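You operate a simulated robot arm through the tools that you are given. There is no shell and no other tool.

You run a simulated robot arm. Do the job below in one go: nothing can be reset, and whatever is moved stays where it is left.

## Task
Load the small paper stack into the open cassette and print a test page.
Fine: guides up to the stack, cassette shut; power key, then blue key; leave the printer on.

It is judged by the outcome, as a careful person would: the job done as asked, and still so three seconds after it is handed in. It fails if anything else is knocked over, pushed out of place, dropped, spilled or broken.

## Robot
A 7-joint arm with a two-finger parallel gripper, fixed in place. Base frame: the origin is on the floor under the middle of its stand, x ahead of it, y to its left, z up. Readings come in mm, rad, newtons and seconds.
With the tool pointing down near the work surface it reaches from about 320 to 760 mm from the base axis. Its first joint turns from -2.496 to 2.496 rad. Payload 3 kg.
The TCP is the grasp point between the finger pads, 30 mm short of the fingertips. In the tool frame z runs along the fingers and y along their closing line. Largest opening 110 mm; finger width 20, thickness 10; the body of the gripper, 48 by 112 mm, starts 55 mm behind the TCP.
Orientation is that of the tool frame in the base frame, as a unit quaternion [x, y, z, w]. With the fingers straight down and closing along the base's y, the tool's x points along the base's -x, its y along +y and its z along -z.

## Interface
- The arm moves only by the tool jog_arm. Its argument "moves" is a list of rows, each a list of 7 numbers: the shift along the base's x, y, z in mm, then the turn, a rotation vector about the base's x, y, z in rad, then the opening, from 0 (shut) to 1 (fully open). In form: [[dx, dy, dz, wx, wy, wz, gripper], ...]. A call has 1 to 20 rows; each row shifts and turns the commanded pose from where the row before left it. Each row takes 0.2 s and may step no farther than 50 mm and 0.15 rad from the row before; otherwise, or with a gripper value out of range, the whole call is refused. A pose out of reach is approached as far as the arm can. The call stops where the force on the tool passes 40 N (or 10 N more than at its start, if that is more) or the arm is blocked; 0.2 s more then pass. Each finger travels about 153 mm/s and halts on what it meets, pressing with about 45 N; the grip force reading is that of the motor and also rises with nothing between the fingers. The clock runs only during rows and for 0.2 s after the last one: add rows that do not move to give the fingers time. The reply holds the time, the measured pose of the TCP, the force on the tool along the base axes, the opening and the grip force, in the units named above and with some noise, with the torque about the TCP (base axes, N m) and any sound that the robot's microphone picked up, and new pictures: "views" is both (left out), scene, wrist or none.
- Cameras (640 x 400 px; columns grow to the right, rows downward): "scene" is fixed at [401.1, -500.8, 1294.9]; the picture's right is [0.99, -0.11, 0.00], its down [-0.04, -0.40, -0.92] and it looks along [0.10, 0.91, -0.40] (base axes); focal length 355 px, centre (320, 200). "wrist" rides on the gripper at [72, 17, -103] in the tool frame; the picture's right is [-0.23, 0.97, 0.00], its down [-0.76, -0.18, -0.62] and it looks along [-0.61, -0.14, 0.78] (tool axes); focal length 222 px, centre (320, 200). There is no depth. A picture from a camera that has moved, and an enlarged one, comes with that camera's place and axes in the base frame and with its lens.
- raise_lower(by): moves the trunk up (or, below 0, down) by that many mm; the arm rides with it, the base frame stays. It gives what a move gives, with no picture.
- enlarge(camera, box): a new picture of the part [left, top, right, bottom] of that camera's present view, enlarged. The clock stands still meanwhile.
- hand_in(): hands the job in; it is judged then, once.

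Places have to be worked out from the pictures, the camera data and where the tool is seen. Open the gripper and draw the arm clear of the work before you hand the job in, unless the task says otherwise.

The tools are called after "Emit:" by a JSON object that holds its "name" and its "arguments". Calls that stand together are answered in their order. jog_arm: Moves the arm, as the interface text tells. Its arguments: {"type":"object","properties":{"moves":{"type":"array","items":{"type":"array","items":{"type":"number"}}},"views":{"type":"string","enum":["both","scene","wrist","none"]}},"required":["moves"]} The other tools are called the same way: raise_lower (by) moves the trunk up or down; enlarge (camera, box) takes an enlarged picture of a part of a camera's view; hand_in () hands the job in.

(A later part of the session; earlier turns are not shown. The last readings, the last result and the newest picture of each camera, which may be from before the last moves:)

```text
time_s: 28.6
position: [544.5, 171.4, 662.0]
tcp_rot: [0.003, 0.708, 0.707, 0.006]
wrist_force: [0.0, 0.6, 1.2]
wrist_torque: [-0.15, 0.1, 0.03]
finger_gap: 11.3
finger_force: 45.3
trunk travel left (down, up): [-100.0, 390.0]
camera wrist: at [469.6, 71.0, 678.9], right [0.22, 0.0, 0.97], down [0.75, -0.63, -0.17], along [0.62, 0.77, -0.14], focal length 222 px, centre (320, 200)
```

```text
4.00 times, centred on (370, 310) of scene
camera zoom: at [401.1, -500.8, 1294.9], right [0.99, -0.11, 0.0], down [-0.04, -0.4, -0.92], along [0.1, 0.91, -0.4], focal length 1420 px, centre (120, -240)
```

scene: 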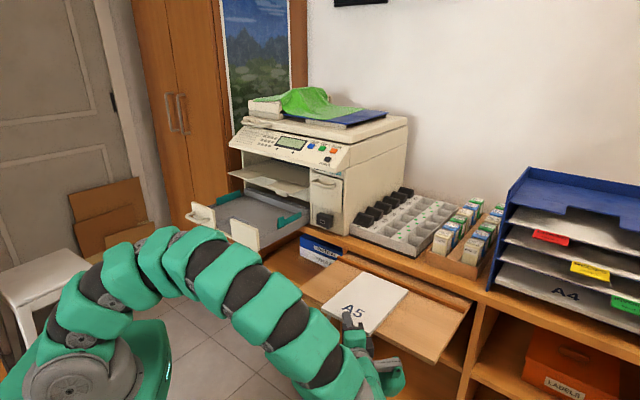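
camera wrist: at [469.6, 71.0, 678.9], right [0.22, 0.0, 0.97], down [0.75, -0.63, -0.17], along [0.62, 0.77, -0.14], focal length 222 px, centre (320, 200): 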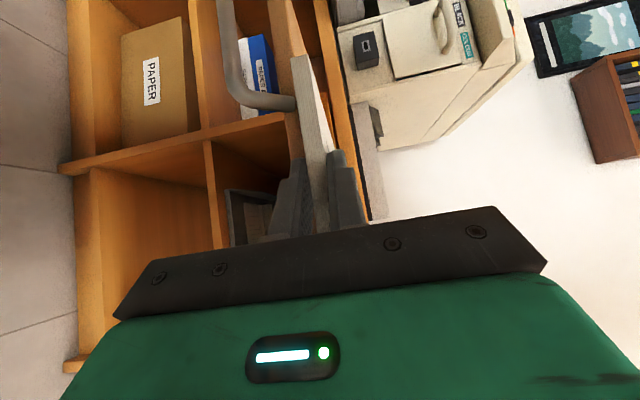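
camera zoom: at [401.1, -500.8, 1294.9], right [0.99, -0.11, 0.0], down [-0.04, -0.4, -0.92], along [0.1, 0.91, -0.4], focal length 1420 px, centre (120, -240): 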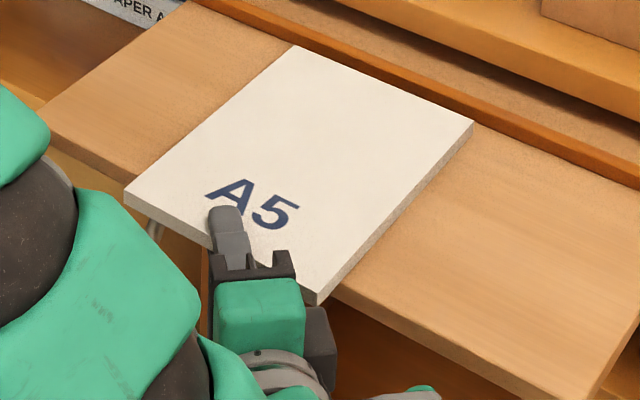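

The grip is solid: gap 11.3 mm at 45 N. I lift slowly by 30 mm and check whether the stack stays level.

Emit:
{"name": "jog_arm", "arguments": {"moves": [[0, 0, 5, 0, 0, 0, 0.0], [0, 0, 5, 0, 0, 0, 0.0], [0, 0, 10, 0, 0, 0, 0.0], [0, 0, 10, 0, 0, 0, 0.0], [0, 0, 0, 0, 0, 0, 0.0]], "views": "both"}}

Emit:
{"name": "enlarge", "arguments": {"camera": "wrist", "box": [200, 30, 440, 230]}}

Emit:
{"name": "enlarge", "arguments": {"camera": "scene", "box": [290, 240, 450, 360]}}

```text
time_s: 29.8
position: [543.4, 172.5, 692.0]
tcp_rot: [0.004, 0.708, 0.706, 0.005]
wrist_force: [0.1, 0.4, -2.0]
wrist_torque: [-0.14, 0.12, -0.01]
finger_gap: 11.4
finger_force: 44.6
trunk travel left (down, up): [-100.0, 390.0]
camera wrist: at [469.4, 70.8, 708.6], right [0.22, 0.0, 0.97], down [0.75, -0.63, -0.18], along [0.62, 0.77, -0.14], focal length 222 px, centre (320, 200)
```

scene: 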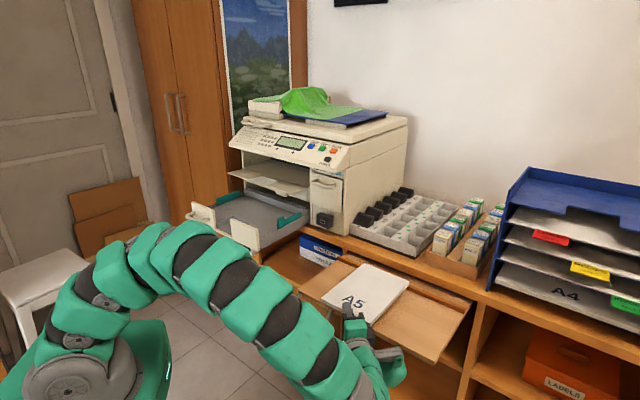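
wrist: 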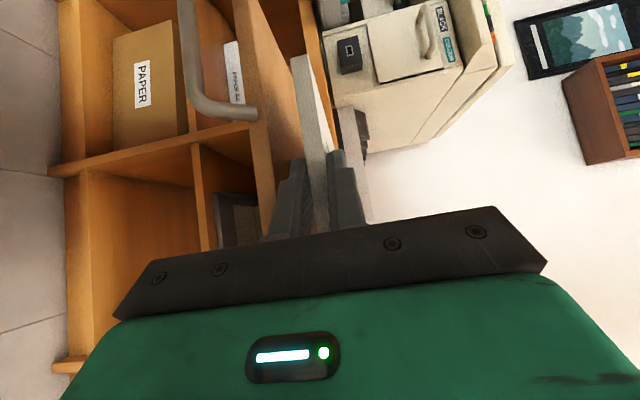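

```text
2.00 times, centred on (320, 130) of wrist
camera zoom: at [469.4, 70.8, 708.6], right [0.22, 0.0, 0.97], down [0.75, -0.63, -0.18], along [0.62, 0.77, -0.14], focal length 444 px, centre (320, 340)
```

zoom: 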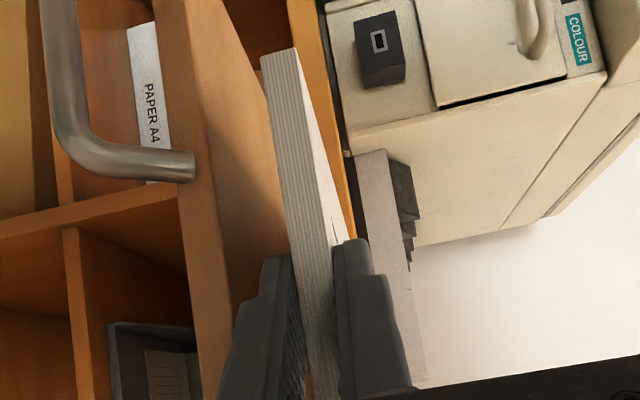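

```text
3.33 times, centred on (370, 300) of scene
camera zoom: at [401.1, -500.8, 1294.9], right [0.99, -0.11, 0.0], down [-0.04, -0.4, -0.92], along [0.1, 0.91, -0.4], focal length 1183 px, centre (153, -133)
```

zoom: 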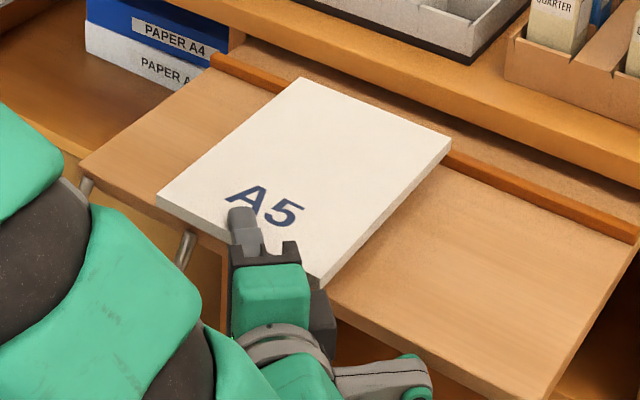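

The stack is lifted, level, and weighs about 2 N. I raise to z≈825, then retract 40 mm along -n, so the stack passes above the guide tab (z≈803) and stays clear of the flaps.

Emit:
{"name": "jog_arm", "arguments": {"moves": [[0, 0, 19, 0, 0, 0, 0.0], [0, 0, 19, 0, 0, 0, 0.0], [0, 0, 19, 0, 0, 0, 0.0], [0, 0, 19, 0, 0, 0, 0.0], [0, 0, 19, 0, 0, 0, 0.0], [0, 0, 19, 0, 0, 0, 0.0], [0, 0, 19, 0, 0, 0, 0.0], [-10, -10, 0, 0, 0, 0, 0.0], [-10, -10, 0, 0, 0, 0, 0.0], [-8, -8, 0, 0, 0, 0, 0.0], [0, 0, 0, 0, 0, 0, 0.0]], "views": "both"}}

```text
time_s: 32.2
position: [515.0, 143.0, 826.5]
tcp_rot: [0.003, 0.708, 0.707, 0.005]
wrist_force: [-0.1, 0.4, -2.5]
wrist_torque: [-0.17, 0.11, -0.02]
finger_gap: 11.6
finger_force: 45.1
trunk travel left (down, up): [-100.0, 390.0]
camera wrist: at [441.7, 42.1, 841.9], right [0.22, 0.0, 0.97], down [0.75, -0.63, -0.17], along [0.62, 0.77, -0.14], focal length 222 px, centre (320, 200)
```

scene: 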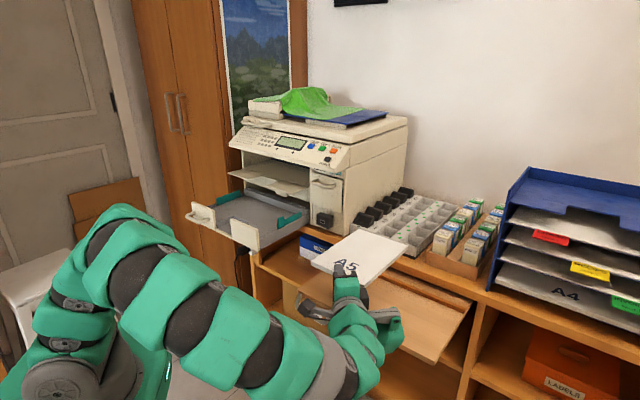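
wrist: 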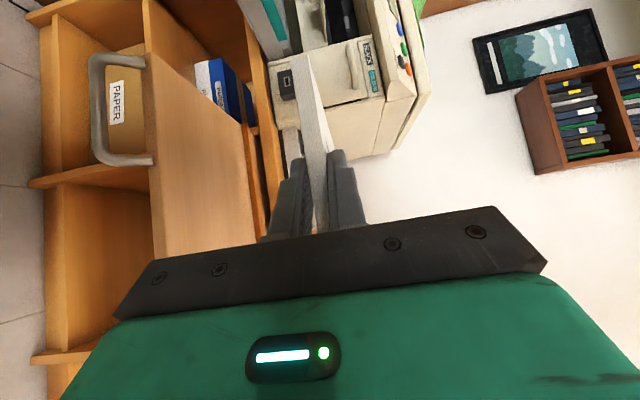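

The stack is steady at z≈826. I now carry it leftward parallel to the bench, along -s, in modest steps, checking reach as I go.

Emit:
{"name": "jog_arm", "arguments": {"moves": [[-20, 20, 0, 0, 0, 0, 0.0], [-20, 20, 0, 0, 0, 0, 0.0], [-20, 20, 0, 0, 0, 0, 0.0], [-20, 20, 0, 0, 0, 0, 0.0], [-20, 20, 0, 0, 0, 0, 0.0], [0, 0, 0, 0, 0, 0, 0.0]], "views": "none"}}

```text
time_s: 33.6
position: [414.0, 243.7, 825.0]
tcp_rot: [0.003, 0.707, 0.707, 0.006]
wrist_force: [-0.2, 0.1, -1.6]
wrist_torque: [-0.18, 0.13, -0.03]
finger_gap: 11.5
finger_force: 45.0
trunk travel left (down, up): [-100.0, 390.0]
```

Emit:
{"name": "jog_arm", "arguments": {"moves": [[-20, 20, 0, 0, 0, 0, 0.0], [-20, 20, 0, 0, 0, 0, 0.0], [-20, 20, 0, 0, 0, 0, 0.0], [-20, 20, 0, 0, 0, 0, 0.0], [-20, 20, 0, 0, 0, 0, 0.0], [0, 0, 0, 0, 0, 0, 0.0]], "views": "both"}}

```text
time_s: 35.0
position: [369.1, 351.4, 814.4]
tcp_rot: [0.003, 0.708, 0.706, 0.005]
wrist_force: [-0.6, -0.1, -2.1]
wrist_torque: [-0.18, 0.13, -0.01]
finger_gap: 11.4
finger_force: 45.1
out of reach, approached as far as the arm can: row 2, 3, 4, 5
trunk travel left (down, up): [-100.0, 390.0]
camera wrist: at [295.2, 250.2, 832.9], right [0.22, 0.0, 0.97], down [0.76, -0.63, -0.17], along [0.62, 0.78, -0.14], focal length 222 px, centre (320, 200)
```

scene: 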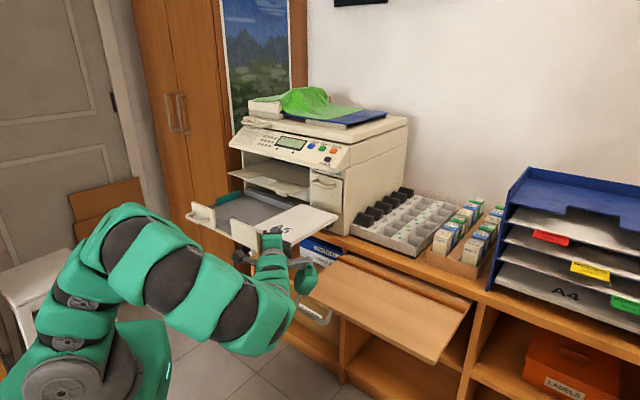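
wrist: 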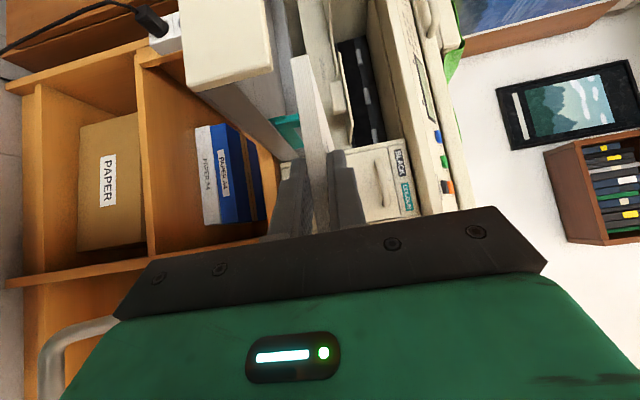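

The stack is still held well, but from row 2 the arm was too folded and the path deflected outward to a≈510, b≈12. Nothing was touched. I go back to the last good spot and lower the trunk another 100 mm, which gives the folded arm more room, and then raise the tool again.

Emit:
{"name": "jog_arm", "arguments": {"moves": [[9, -22, 3, 0, 0, 0, 0.0], [9, -22, 3, 0, 0, 0, 0.0], [9, -22, 3, 0, 0, 0, 0.0], [9, -22, 3, 0, 0, 0, 0.0], [9, -20, 0, 0, 0, 0, 0.0], [0, 0, 0, 0, 0, 0, 0.0]], "views": "none"}}

Emit:
{"name": "raise_lower", "arguments": {"by": -90}}

Emit:
{"name": "jog_arm", "arguments": {"moves": [[0, 0, 15, 0, 0, 0, 0.0], [0, 0, 15, 0, 0, 0, 0.0], [0, 0, 15, 0, 0, 0, 0.0], [0, 0, 15, 0, 0, 0, 0.0], [0, 0, 15, 0, 0, 0, 0.0], [0, 0, 15, 0, 0, 0, 0.0], [0, 0, 0, 0, 0, 0, 0.0]], "views": "both"}}

```text
time_s: 36.4
position: [414.7, 244.0, 827.4]
tcp_rot: [0.003, 0.708, 0.706, 0.005]
wrist_force: [-0.4, 0.3, -1.8]
wrist_torque: [-0.16, 0.13, -0.01]
finger_gap: 11.5
finger_force: 45.1
trunk travel left (down, up): [-100.0, 390.0]
```

```text
time_s: 37.6
position: [414.9, 242.7, 737.4]
tcp_rot: [0.004, 0.708, 0.706, 0.005]
wrist_force: [-0.4, -0.2, -1.7]
wrist_torque: [-0.16, 0.14, 0.03]
finger_gap: 11.7
finger_force: 44.7
trunk travel left (down, up): [-10.0, 480.0]
```

```text
time_s: 39.2
position: [415.2, 243.4, 828.6]
tcp_rot: [0.003, 0.707, 0.707, 0.005]
wrist_force: [-0.2, 0.0, -2.0]
wrist_torque: [-0.15, 0.15, 0.03]
finger_gap: 11.8
finger_force: 44.6
trunk travel left (down, up): [-10.0, 480.0]
camera wrist: at [340.0, 142.5, 844.6], right [0.22, 0.0, 0.97], down [0.75, -0.63, -0.17], along [0.62, 0.77, -0.14], focal length 222 px, centre (320, 200)
```

scene: 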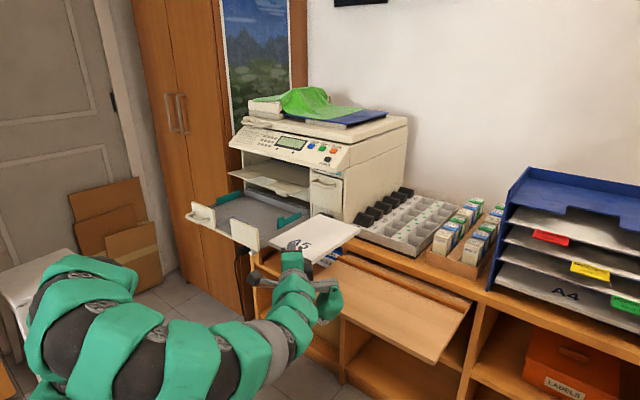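
wrist: 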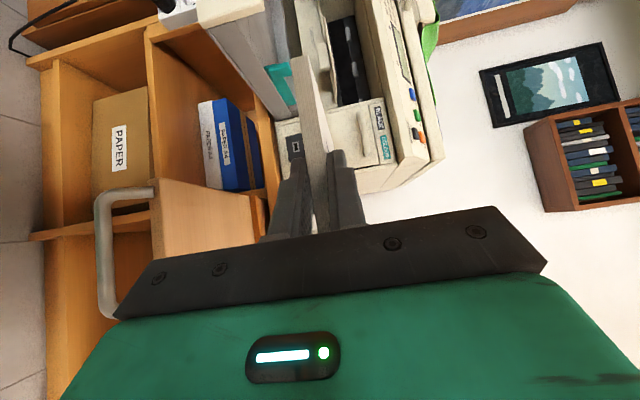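

All good. I continue leftward on a line slightly farther from the base, in small batches.

Emit:
{"name": "jog_arm", "arguments": {"moves": [[-15, 25, -2, 0, 0, 0, 0.0], [-15, 25, -2, 0, 0, 0, 0.0], [-15, 25, -2, 0, 0, 0, 0.0], [-20, 20, 0, 0, 0, 0, 0.0], [0, 0, 0, 0, 0, 0, 0.0]], "views": "none"}}

```text
time_s: 40.5
position: [373.1, 342.6, 823.7]
tcp_rot: [0.002, 0.708, 0.707, 0.005]
wrist_force: [0.2, 0.0, -1.6]
wrist_torque: [-0.2, 0.16, 0.01]
finger_gap: 11.8
finger_force: 44.9
out of reach, approached as far as the arm can: row 3, 4
trunk travel left (down, up): [-10.0, 480.0]
```

The limit looks like a minimum wrist radius. A path slightly farther out, at a≈532 and z≈812, should satisfy it while the stack passes under the flap (bottom ≥830) and over the guide tab (top ≈790). I try that in small batches.

Emit:
{"name": "jog_arm", "arguments": {"moves": [[-8, 20, -4, 0, 0, 0, 0.0], [-8, 20, -4, 0, 0, 0, 0.0], [-8, 16, -4, 0, 0, 0, 0.0], [-8, 13, 0, 0, 0, 0, 0.0], [0, 0, 0, 0, 0, 0, 0.0]], "views": "both"}}

```text
time_s: 41.6
position: [350.5, 415.7, 813.3]
tcp_rot: [0.003, 0.708, 0.706, 0.005]
wrist_force: [-0.1, 0.1, -2.3]
wrist_torque: [-0.16, 0.16, 0.01]
finger_gap: 11.6
finger_force: 44.8
out of reach, approached as far as the arm can: row 1, 3
trunk travel left (down, up): [-10.0, 480.0]
camera wrist: at [276.0, 314.6, 830.8], right [0.22, 0.0, 0.97], down [0.76, -0.63, -0.17], along [0.62, 0.78, -0.14], focal length 222 px, centre (320, 200)
```

scene: 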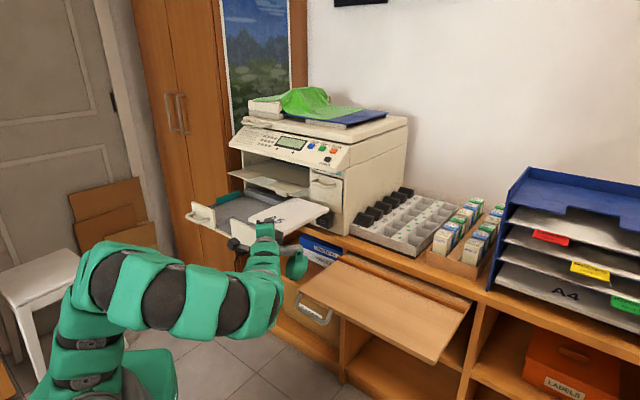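
wrist: 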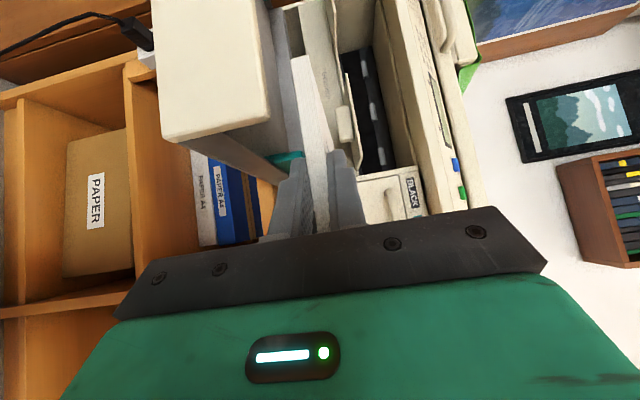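

Now at a≈542, b≈-46 with the stack still level. I check clearances in enlarged views before continuing.

Emit:
{"name": "enlarge", "arguments": {"camera": "scene", "box": [180, 150, 360, 290]}}

Emit:
{"name": "enlarge", "arguments": {"camera": "wrist", "box": [240, 0, 440, 200]}}

```text
2.86 times, centred on (270, 220) of scene
camera zoom: at [401.1, -500.8, 1294.9], right [0.99, -0.11, 0.0], down [-0.04, -0.4, -0.92], along [0.1, 0.91, -0.4], focal length 1014 px, centre (463, 143)
```

zoom: 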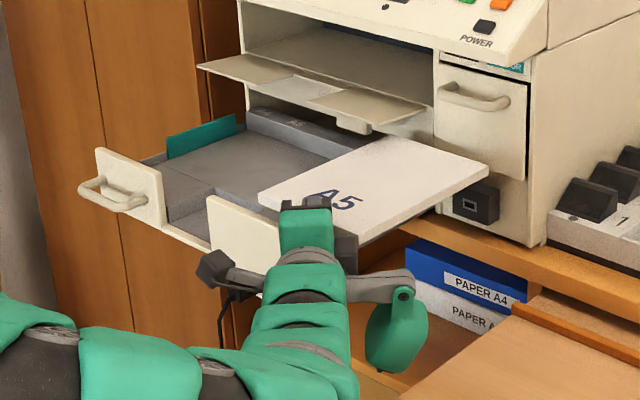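

```text
2.00 times, centred on (340, 100) of wrist
camera zoom: at [276.0, 314.6, 830.8], right [0.22, 0.0, 0.97], down [0.76, -0.63, -0.17], along [0.62, 0.78, -0.14], focal length 444 px, centre (280, 400)
```

zoom: 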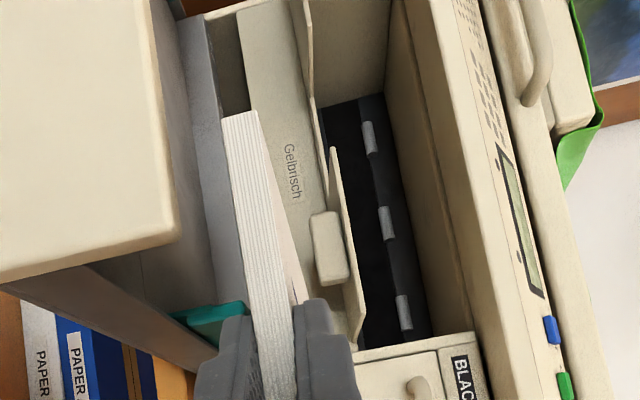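

Clearances look good: the stack passes below the flap's bump and above the teal tab. I continue left with a slight retreat.

Emit:
{"name": "jog_arm", "arguments": {"moves": [[-20, 17, 0, 0, 0, 0, 0.0], [-20, 17, 0, 0, 0, 0, 0.0], [-20, 17, 0, 0, 0, 0, 0.0], [-20, 17, 0, 0, 0, 0, 0.0], [0, 0, 0, 0, 0, 0, 0.0]], "views": "none"}}

```text
time_s: 42.9
position: [299.0, 486.8, 833.6]
tcp_rot: [-0.002, 0.707, 0.708, 0.005]
wrist_force: [-0.6, -0.2, -2.9]
wrist_torque: [-0.15, 0.14, 0.0]
finger_gap: 11.8
finger_force: 44.7
out of reach, approached as far as the arm can: row 1, 2, 3, 4
trunk travel left (down, up): [-10.0, 480.0]
```

The solver drifted outward and up to z≈834. I look before going on.

Emit:
{"name": "jog_arm", "arguments": {"moves": [[0, 0, 0, 0, 0, 0, 0.0]], "views": "both"}}

Emit:
{"name": "enlarge", "arguments": {"camera": "scene", "box": [180, 150, 360, 290]}}

Emit:
{"name": "enlarge", "arguments": {"camera": "wrist", "box": [240, 0, 440, 200]}}

```text
time_s: 43.2
position: [300.2, 486.4, 833.3]
tcp_rot: [-0.001, 0.707, 0.707, 0.006]
wrist_force: [-0.4, 0.3, -2.2]
wrist_torque: [-0.15, 0.13, -0.02]
finger_gap: 11.4
finger_force: 44.7
trunk travel left (down, up): [-10.0, 480.0]
camera wrist: at [226.0, 384.9, 849.6], right [0.22, 0.0, 0.98], down [0.76, -0.63, -0.17], along [0.61, 0.78, -0.13], focal length 222 px, centre (320, 200)
```

scene: 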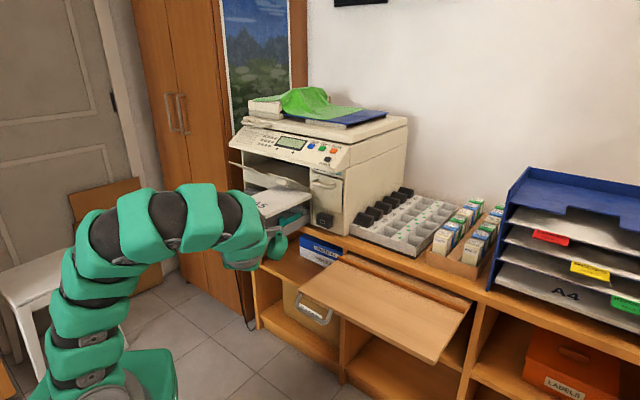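
wrist: 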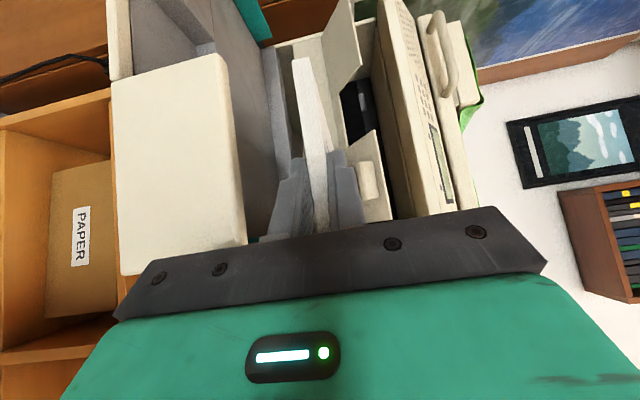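

```text
2.86 times, centred on (270, 220) of scene
camera zoom: at [401.1, -500.8, 1294.9], right [0.99, -0.11, 0.0], down [-0.04, -0.4, -0.92], along [0.1, 0.91, -0.4], focal length 1014 px, centre (463, 143)
```

zoom: 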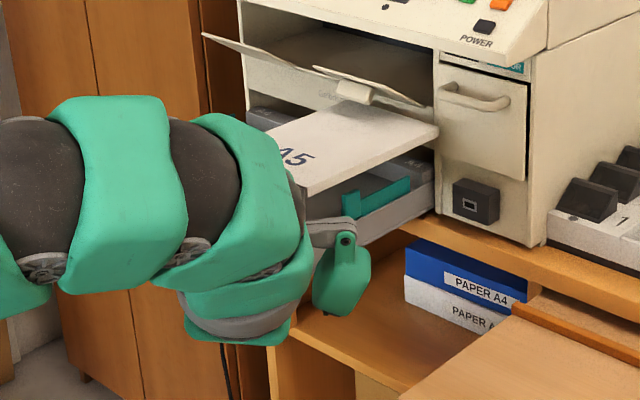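

```text
2.00 times, centred on (340, 100) of wrist
camera zoom: at [226.0, 384.9, 849.6], right [0.22, 0.0, 0.98], down [0.76, -0.63, -0.17], along [0.61, 0.78, -0.13], focal length 444 px, centre (280, 400)
```

zoom: 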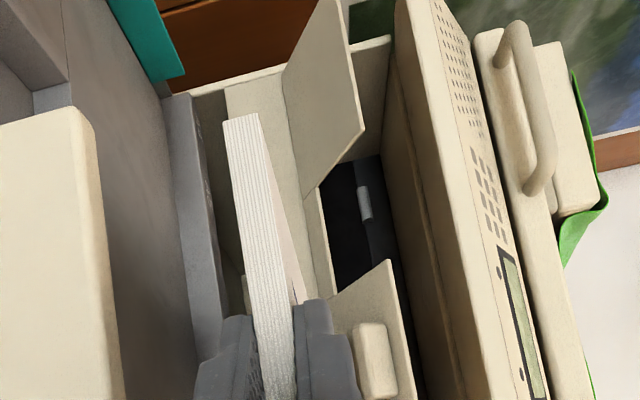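

The stack's top touched the flap's bump as the arm drifted upward, and the hinged flaps are tilted up a little. I lower straight down so they can drop back.

Emit:
{"name": "jog_arm", "arguments": {"moves": [[0, 0, -8, 0, 0, 0, 0.0], [0, 0, -8, 0, 0, 0, 0.0], [0, 0, 0, 0, 0, 0, 0.0]], "views": "both"}}

Emit:
{"name": "enlarge", "arguments": {"camera": "scene", "box": [180, 150, 360, 290]}}

Emit:
{"name": "enlarge", "arguments": {"camera": "wrist", "box": [240, 0, 440, 200]}}

```text
time_s: 44.0
position: [303.1, 486.6, 821.7]
tcp_rot: [0.003, 0.708, 0.706, 0.005]
wrist_force: [0.3, -0.5, -1.7]
wrist_torque: [-0.15, 0.11, -0.01]
finger_gap: 11.5
finger_force: 44.9
out of reach, approached as far as the arm can: row 1
trunk travel left (down, up): [-10.0, 480.0]
camera wrist: at [228.4, 385.2, 839.3], right [0.22, 0.0, 0.97], down [0.76, -0.63, -0.17], along [0.62, 0.78, -0.14], focal length 222 px, centre (320, 200)
```

scene: 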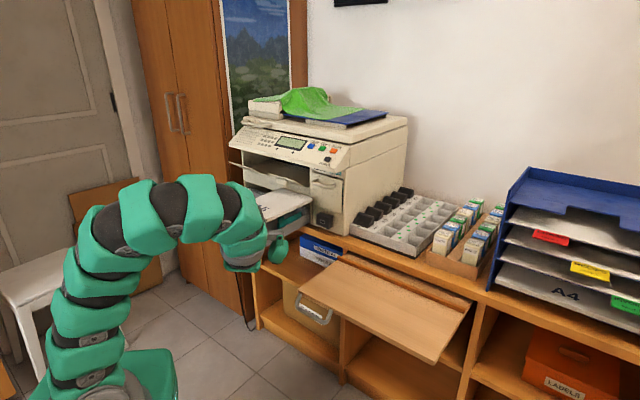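
wrist: 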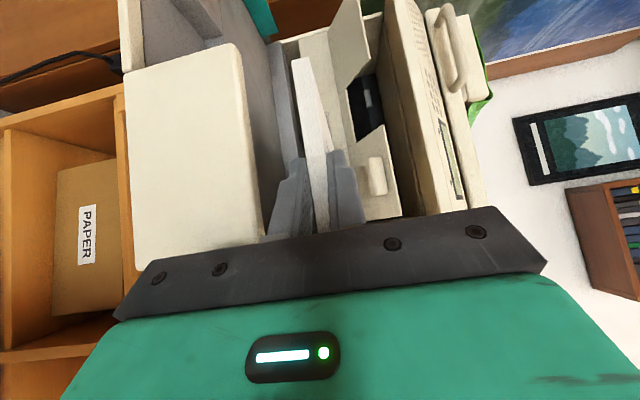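

```text
2.86 times, centred on (270, 220) of scene
camera zoom: at [401.1, -500.8, 1294.9], right [0.99, -0.11, 0.0], down [-0.04, -0.4, -0.92], along [0.1, 0.91, -0.4], focal length 1014 px, centre (463, 143)
```

zoom: 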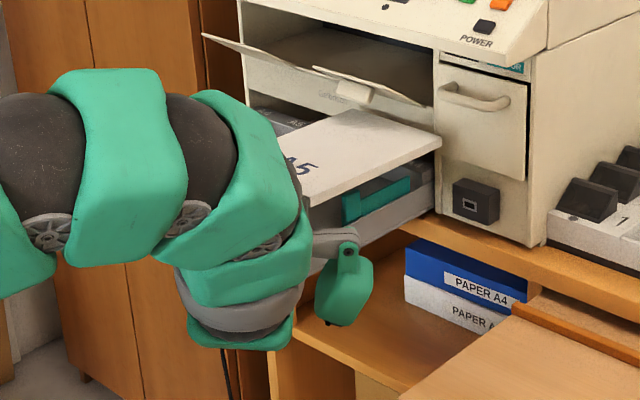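

```text
2.00 times, centred on (340, 100) of wrist
camera zoom: at [228.4, 385.2, 839.3], right [0.22, 0.0, 0.97], down [0.76, -0.63, -0.17], along [0.62, 0.78, -0.14], focal length 444 px, centre (280, 400)
```

zoom: 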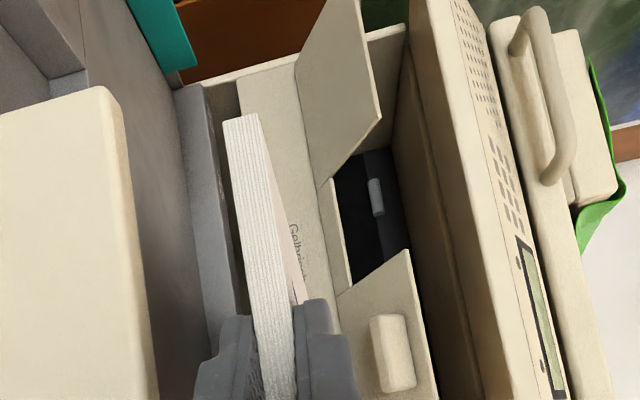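

The flaps kept their raised angle, so the hinge must have friction. I will press them back down to their original level later. There is room now, so I continue left toward the cassette's centre line at a≈560.

Emit:
{"name": "jog_arm", "arguments": {"moves": [[-17, 19, -1, 0, 0, 0, 0.0], [-17, 19, -1, 0, 0, 0, 0.0], [-17, 19, -1, 0, 0, 0, 0.0], [0, 0, 0, 0, 0, 0, 0.0]], "views": "none"}}

```text
time_s: 45.0
position: [250.6, 543.3, 824.5]
tcp_rot: [0.003, 0.708, 0.706, 0.006]
wrist_force: [0.4, -1.5, -2.9]
wrist_torque: [-0.23, 0.1, -0.06]
finger_gap: 11.6
finger_force: 44.8
out of reach, approached as far as the arm can: row 1
trunk travel left (down, up): [-10.0, 480.0]
```

Row 1 was marginal but the rest were fine, and the tool is now at a≈561, b≈-207. There is a slight -1.5 N along y, so I check the pictures before continuing.

Emit:
{"name": "jog_arm", "arguments": {"moves": [[0, 0, 0, 0, 0, 0, 0.0]], "views": "both"}}

Emit:
{"name": "enlarge", "arguments": {"camera": "wrist", "box": [240, 0, 440, 200]}}

Emit:
{"name": "enlarge", "arguments": {"camera": "scene", "box": [180, 150, 360, 290]}}

```text
time_s: 45.5
position: [250.1, 543.5, 824.8]
tcp_rot: [0.003, 0.708, 0.706, 0.006]
wrist_force: [-0.8, -0.3, -2.4]
wrist_torque: [-0.2, 0.11, -0.05]
finger_gap: 11.4
finger_force: 45.0
trunk travel left (down, up): [-10.0, 480.0]
camera wrist: at [176.9, 441.8, 841.2], right [0.22, 0.0, 0.97], down [0.75, -0.63, -0.17], along [0.62, 0.77, -0.14], focal length 222 px, centre (320, 200)
```

scene: 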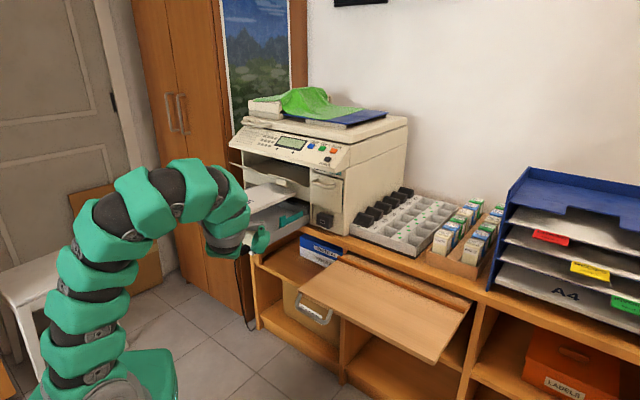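
wrist: 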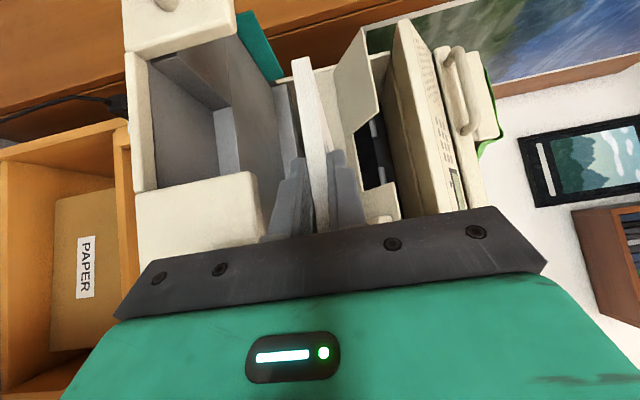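

```text
2.00 times, centred on (340, 100) of wrist
camera zoom: at [176.9, 441.8, 841.2], right [0.22, 0.0, 0.97], down [0.75, -0.63, -0.17], along [0.62, 0.77, -0.14], focal length 444 px, centre (280, 400)
```

zoom: 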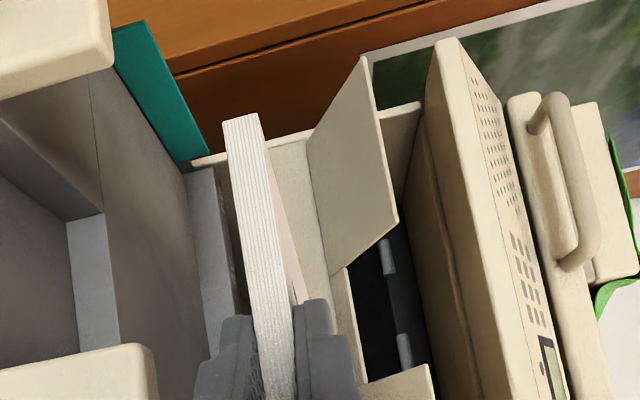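

```text
2.86 times, centred on (270, 220) of scene
camera zoom: at [401.1, -500.8, 1294.9], right [0.99, -0.11, 0.0], down [-0.04, -0.4, -0.92], along [0.1, 0.91, -0.4], focal length 1014 px, centre (463, 143)
```

zoom: 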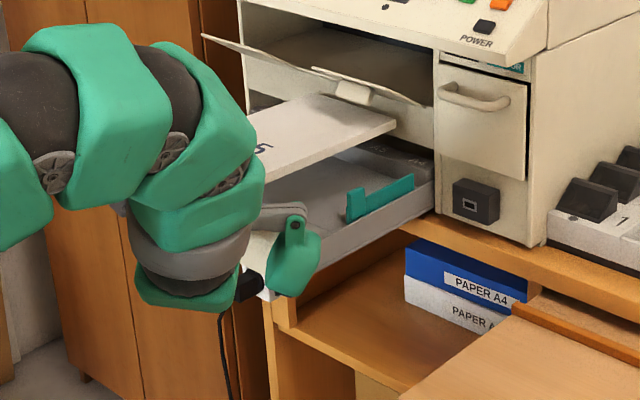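

The stack hangs free and level. I move the last ~53 mm to the centre line and down a little, then measure its alignment with the cassette.

Emit:
{"name": "jog_arm", "arguments": {"moves": [[-19, 19, -4, 0, 0, 0, 0.0], [-18, 18, -4, 0, 0, 0, 0.0], [0, 0, 0, 0, 0, 0, 0.0]], "views": "both"}}

Emit:
{"name": "enlarge", "arguments": {"camera": "wrist", "box": [100, 0, 440, 220]}}

Emit:
{"name": "enlarge", "arguments": {"camera": "scene", "box": [180, 150, 320, 250]}}

```text
time_s: 46.2
position: [212.5, 580.3, 816.0]
tcp_rot: [0.002, 0.708, 0.706, 0.006]
wrist_force: [-0.7, 0.0, -1.5]
wrist_torque: [-0.17, 0.13, -0.01]
finger_gap: 11.4
finger_force: 44.8
trunk travel left (down, up): [-10.0, 480.0]
camera wrist: at [139.5, 479.2, 833.2], right [0.22, 0.0, 0.97], down [0.75, -0.63, -0.17], along [0.62, 0.77, -0.14], focal length 222 px, centre (320, 200)
```

scene: 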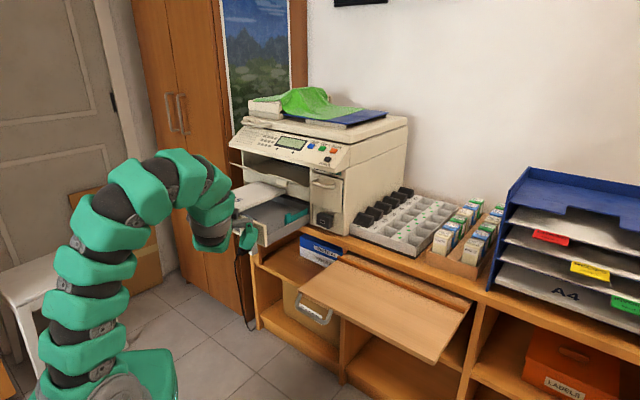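
wrist: 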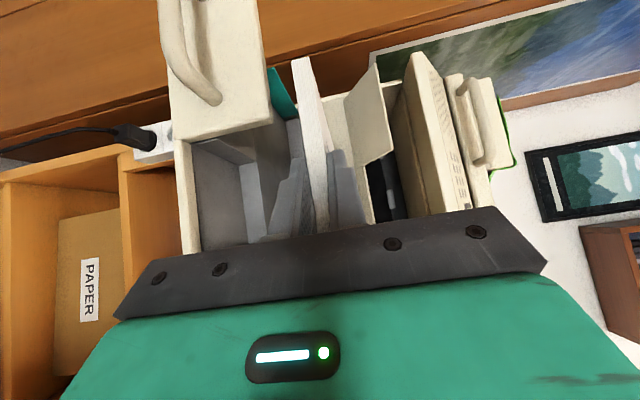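

```text
1.82 times, centred on (270, 110) of wrist
camera zoom: at [139.5, 479.2, 833.2], right [0.22, 0.0, 0.97], down [0.75, -0.63, -0.17], along [0.62, 0.77, -0.14], focal length 404 px, centre (411, 364)
```

zoom: 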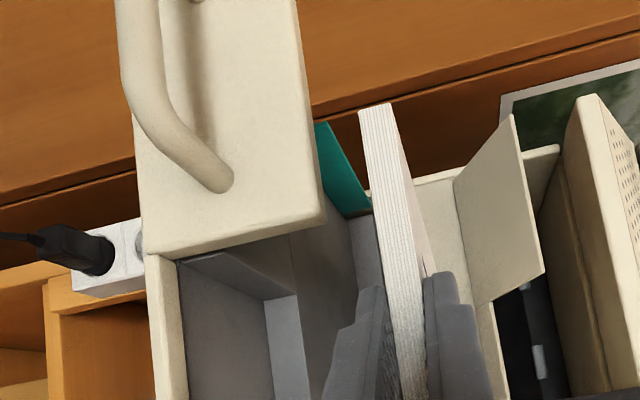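

```text
4.00 times, centred on (250, 200) of scene
camera zoom: at [401.1, -500.8, 1294.9], right [0.99, -0.11, 0.0], down [-0.04, -0.4, -0.92], along [0.1, 0.91, -0.4], focal length 1420 px, centre (600, 200)
```

zoom: 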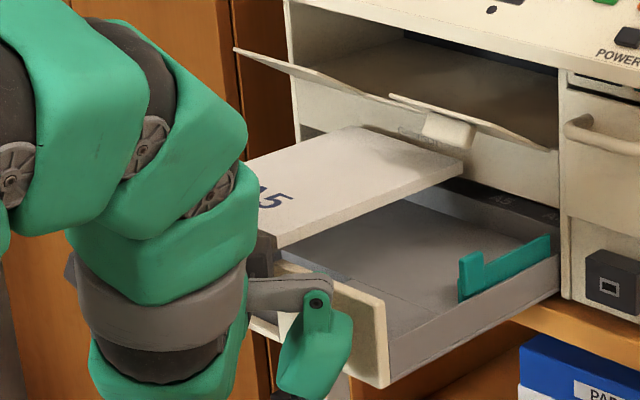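

The stack is centred over the cassette. The rear edge is at a≈770–777 against a bar at ≈784, and the centre is at b≈-268 against -270. I lower it most of the way in, stopping a few mm above the floor to inspect.

Emit:
{"name": "jog_arm", "arguments": {"moves": [[0, 0, -12, 0, 0, 0, 0.0], [0, 0, -12, 0, 0, 0, 0.0], [0, 0, -12, 0, 0, 0, 0.0], [0, 0, -10, 0, 0, 0, 0.0], [0, 0, 0, 0, 0, 0, 0.0]], "views": "both"}}

Emit:
{"name": "enlarge", "arguments": {"camera": "wrist", "box": [100, 0, 440, 220]}}

Emit:
{"name": "enlarge", "arguments": {"camera": "scene", "box": [180, 150, 320, 250]}}

```text
time_s: 47.0
position: [215.8, 580.3, 793.2]
tcp_rot: [0.001, 0.701, 0.713, 0.009]
wrist_force: [-1.2, -0.1, 9.6]
wrist_torque: [-0.3, -0.28, 0.06]
finger_gap: 11.5
finger_force: 45.4
trunk travel left (down, up): [-10.0, 480.0]
stopped in row 3: the force on the tool passed its limit at 50 N (the readings are from after the stop); the commanded pose is now the measured one
camera wrist: at [140.6, 479.6, 808.1], right [0.22, -0.02, 0.98], down [0.76, -0.63, -0.18], along [0.62, 0.78, -0.12], focal length 222 px, centre (320, 200)
```

scene: 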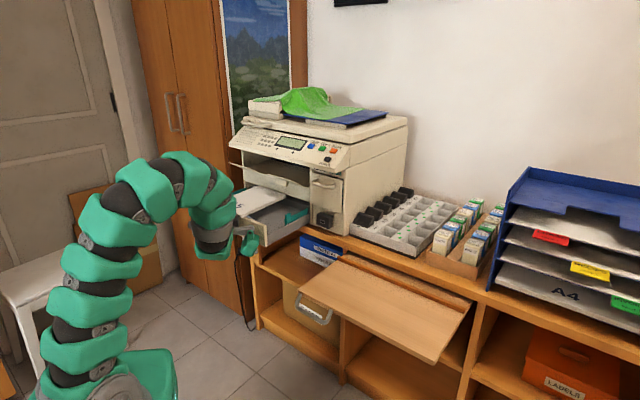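
wrist: 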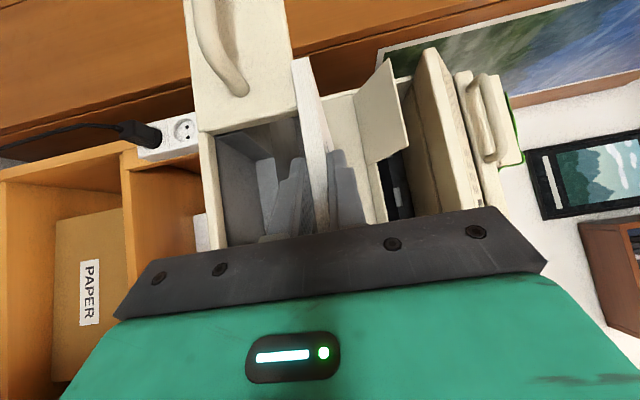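

```text
1.82 times, centred on (270, 110) of wrist
camera zoom: at [140.6, 479.6, 808.1], right [0.22, -0.02, 0.98], down [0.76, -0.63, -0.18], along [0.62, 0.78, -0.12], focal length 404 px, centre (411, 364)
```

zoom: 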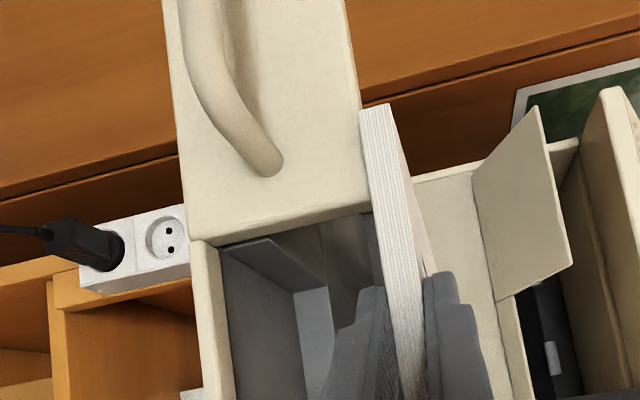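

```text
4.00 times, centred on (250, 200) of scene
camera zoom: at [401.1, -500.8, 1294.9], right [0.99, -0.11, 0.0], down [-0.04, -0.4, -0.92], along [0.1, 0.91, -0.4], focal length 1420 px, centre (600, 200)
```

zoom: 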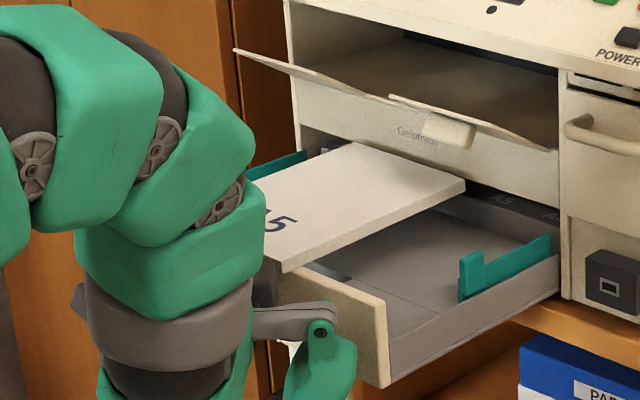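

The descent stopped on contact at z≈793, where the stack's bottom is at about the panel-top height (≈786). I inspect closely to see what touches.

Emit:
{"name": "enlarge", "arguments": {"camera": "wrist", "box": [200, 30, 360, 240]}}

Emit:
{"name": "enlarge", "arguments": {"camera": "scene", "box": [225, 180, 305, 250]}}

```text
1.90 times, centred on (280, 135) of wrist
camera zoom: at [140.6, 479.6, 808.1], right [0.22, -0.02, 0.98], down [0.76, -0.63, -0.18], along [0.62, 0.78, -0.12], focal length 423 px, centre (396, 324)
```

zoom: 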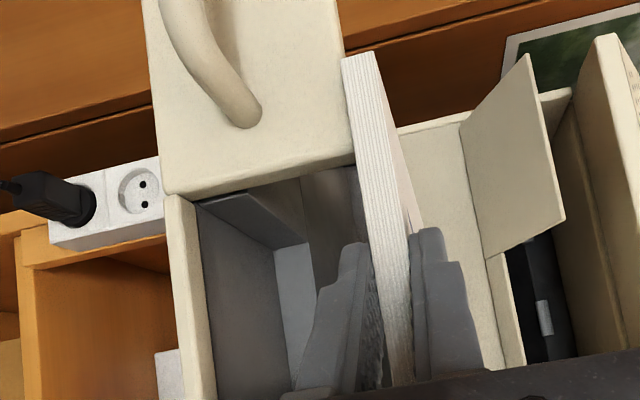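

```text
5.71 times, centred on (265, 215) of scene
camera zoom: at [401.1, -500.8, 1294.9], right [0.99, -0.11, 0.0], down [-0.04, -0.4, -0.92], along [0.1, 0.91, -0.4], focal length 2029 px, centre (634, 114)
```

zoom: 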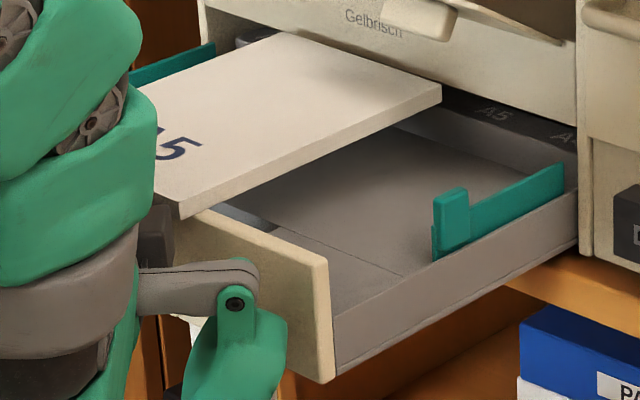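

The cause is clear. Comparing pictures, the cassette has been nudged inward by about 28 mm: its panel is now at a≈575–585, so the stack is resting on the panel tops. With the stack already pressing lightly on the panels (≈11 N), I try dragging back along -n so friction pulls the cassette out again.

Emit:
{"name": "jog_arm", "arguments": {"moves": [[-4, -4, -2, 0, 0, 0, 0.0], [-4, -4, 0, 0, 0, 0, 0.0], [-4, -4, 0, 0, 0, 0, 0.0], [0, 0, 0, 0, 0, 0, 0.0]], "views": "both"}}

Emit:
{"name": "enlarge", "arguments": {"camera": "scene", "box": [225, 180, 305, 250]}}

Emit:
{"name": "enlarge", "arguments": {"camera": "wrist", "box": [200, 30, 360, 240]}}

```text
time_s: 47.9
position: [211.2, 577.1, 793.5]
tcp_rot: [0.0, 0.699, 0.715, 0.01]
wrist_force: [-1.2, 1.3, 10.6]
wrist_torque: [-0.36, -0.32, 0.02]
finger_gap: 11.6
finger_force: 44.8
out of reach, approached as far as the arm can: row 2, 3
trunk travel left (down, up): [-10.0, 480.0]
stopped in row 4: the force on the tool passed its limit at 41 N (the readings are from after the stop); the commanded pose is now the measured one
camera wrist: at [136.7, 475.6, 807.4], right [0.21, -0.02, 0.98], down [0.76, -0.63, -0.18], along [0.62, 0.78, -0.12], focal length 222 px, centre (320, 200)
```

scene: 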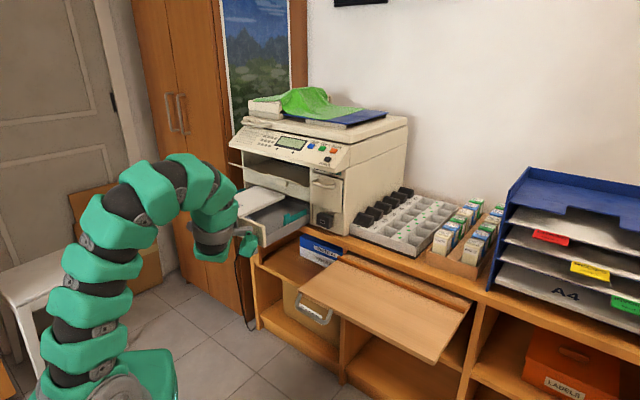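
wrist: 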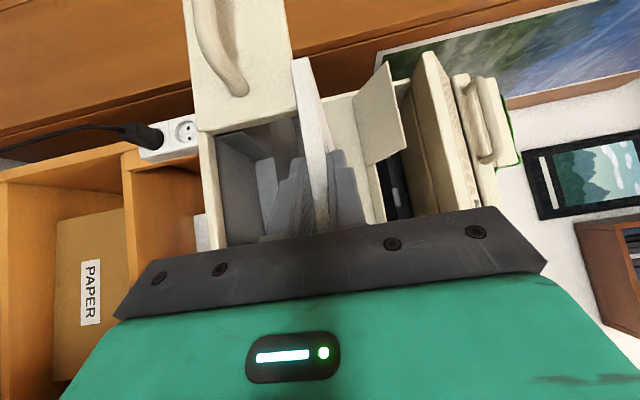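

```text
5.71 times, centred on (265, 215) of scene
camera zoom: at [401.1, -500.8, 1294.9], right [0.99, -0.11, 0.0], down [-0.04, -0.4, -0.92], along [0.1, 0.91, -0.4], focal length 2029 px, centre (634, 114)
```

zoom: 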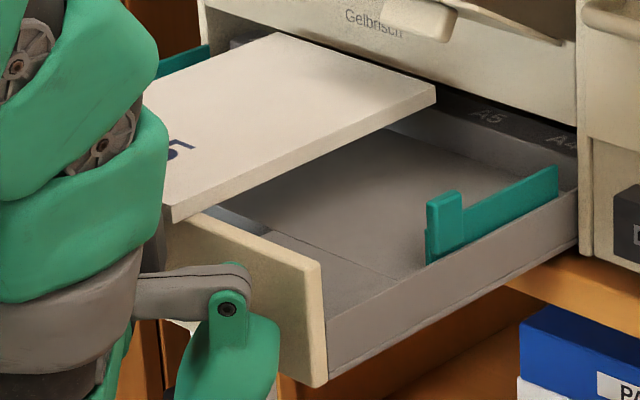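

```text
1.90 times, centred on (280, 135) of wrist
camera zoom: at [136.7, 475.6, 807.4], right [0.21, -0.02, 0.98], down [0.76, -0.63, -0.18], along [0.62, 0.78, -0.12], focal length 423 px, centre (396, 324)
```

zoom: 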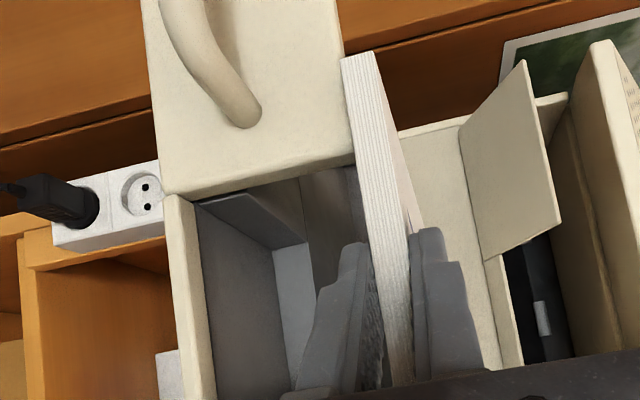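

The cassette does follow the stack by friction, but this pose is near the arm's limit. The likely culprit is a bulb-shaped part on the wrist, about 140 mm behind the TCP, which bumped the right panel at this 45° skew. A safer plan is to lean the stack here, with its rear lowered to the floor and its front resting on the panel tops. I can then re-grip straight along n, where nothing interferes. I raise slightly and pitch the nose down.

Emit:
{"name": "jog_arm", "arguments": {"moves": [[0, 0, 4, 0, 0, 0, 0.0], [0, 0, 1, -0.04, 0.04, 0, 0.0], [0, 0, 1, -0.04, 0.04, 0, 0.0], [0, 0, 1, -0.04, 0.04, 0, 0.0], [0, 0, 0, 0, 0, 0, 0.0]], "views": "both"}}

Emit:
{"name": "enlarge", "arguments": {"camera": "scene", "box": [225, 180, 305, 250]}}

Emit:
{"name": "enlarge", "arguments": {"camera": "wrist", "box": [200, 30, 360, 240]}}

```text
time_s: 49.1
position: [211.0, 577.2, 800.0]
tcp_rot: [0.043, 0.741, 0.669, -0.033]
wrist_force: [0.6, 0.2, -2.1]
wrist_torque: [-0.16, 0.12, 0.01]
finger_gap: 11.6
finger_force: 44.8
trunk travel left (down, up): [-10.0, 480.0]
camera wrist: at [139.8, 478.8, 835.0], right [0.33, 0.09, 0.94], down [0.73, -0.65, -0.19], along [0.59, 0.75, -0.29], focal length 222 px, centre (320, 200)
```

scene: 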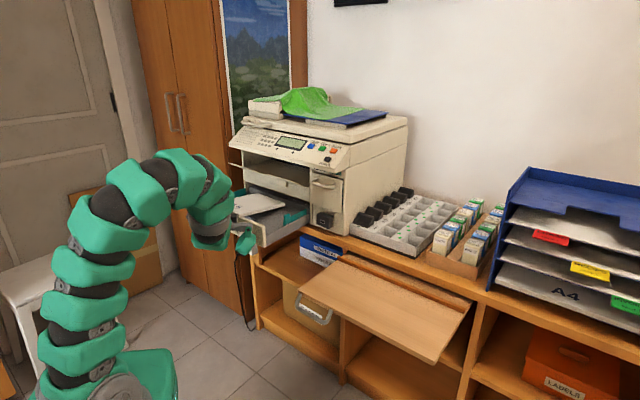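
wrist: 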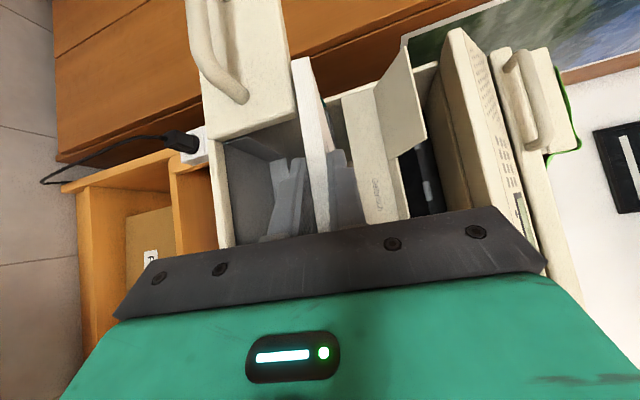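

```text
5.71 times, centred on (265, 215) of scene
camera zoom: at [401.1, -500.8, 1294.9], right [0.99, -0.11, 0.0], down [-0.04, -0.4, -0.92], along [0.1, 0.91, -0.4], focal length 2029 px, centre (634, 114)
```

zoom: 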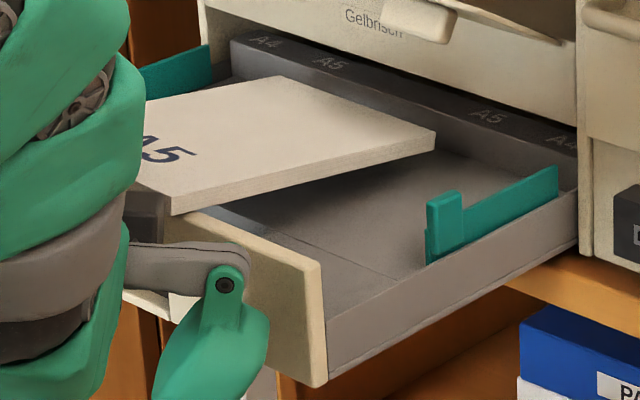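

```text
1.90 times, centred on (280, 135) of wrist
camera zoom: at [139.8, 478.8, 835.0], right [0.33, 0.09, 0.94], down [0.73, -0.65, -0.19], along [0.59, 0.75, -0.29], focal length 423 px, centre (396, 324)
```

zoom: 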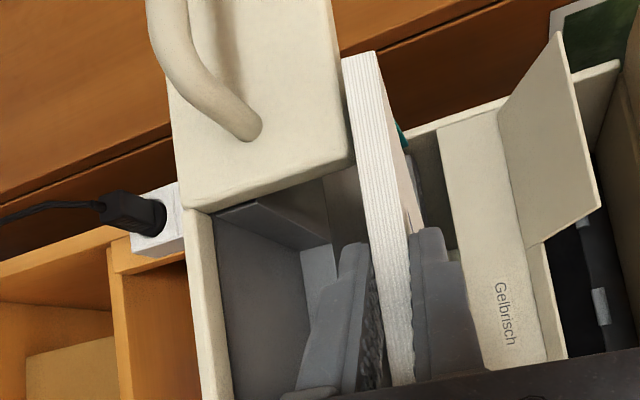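

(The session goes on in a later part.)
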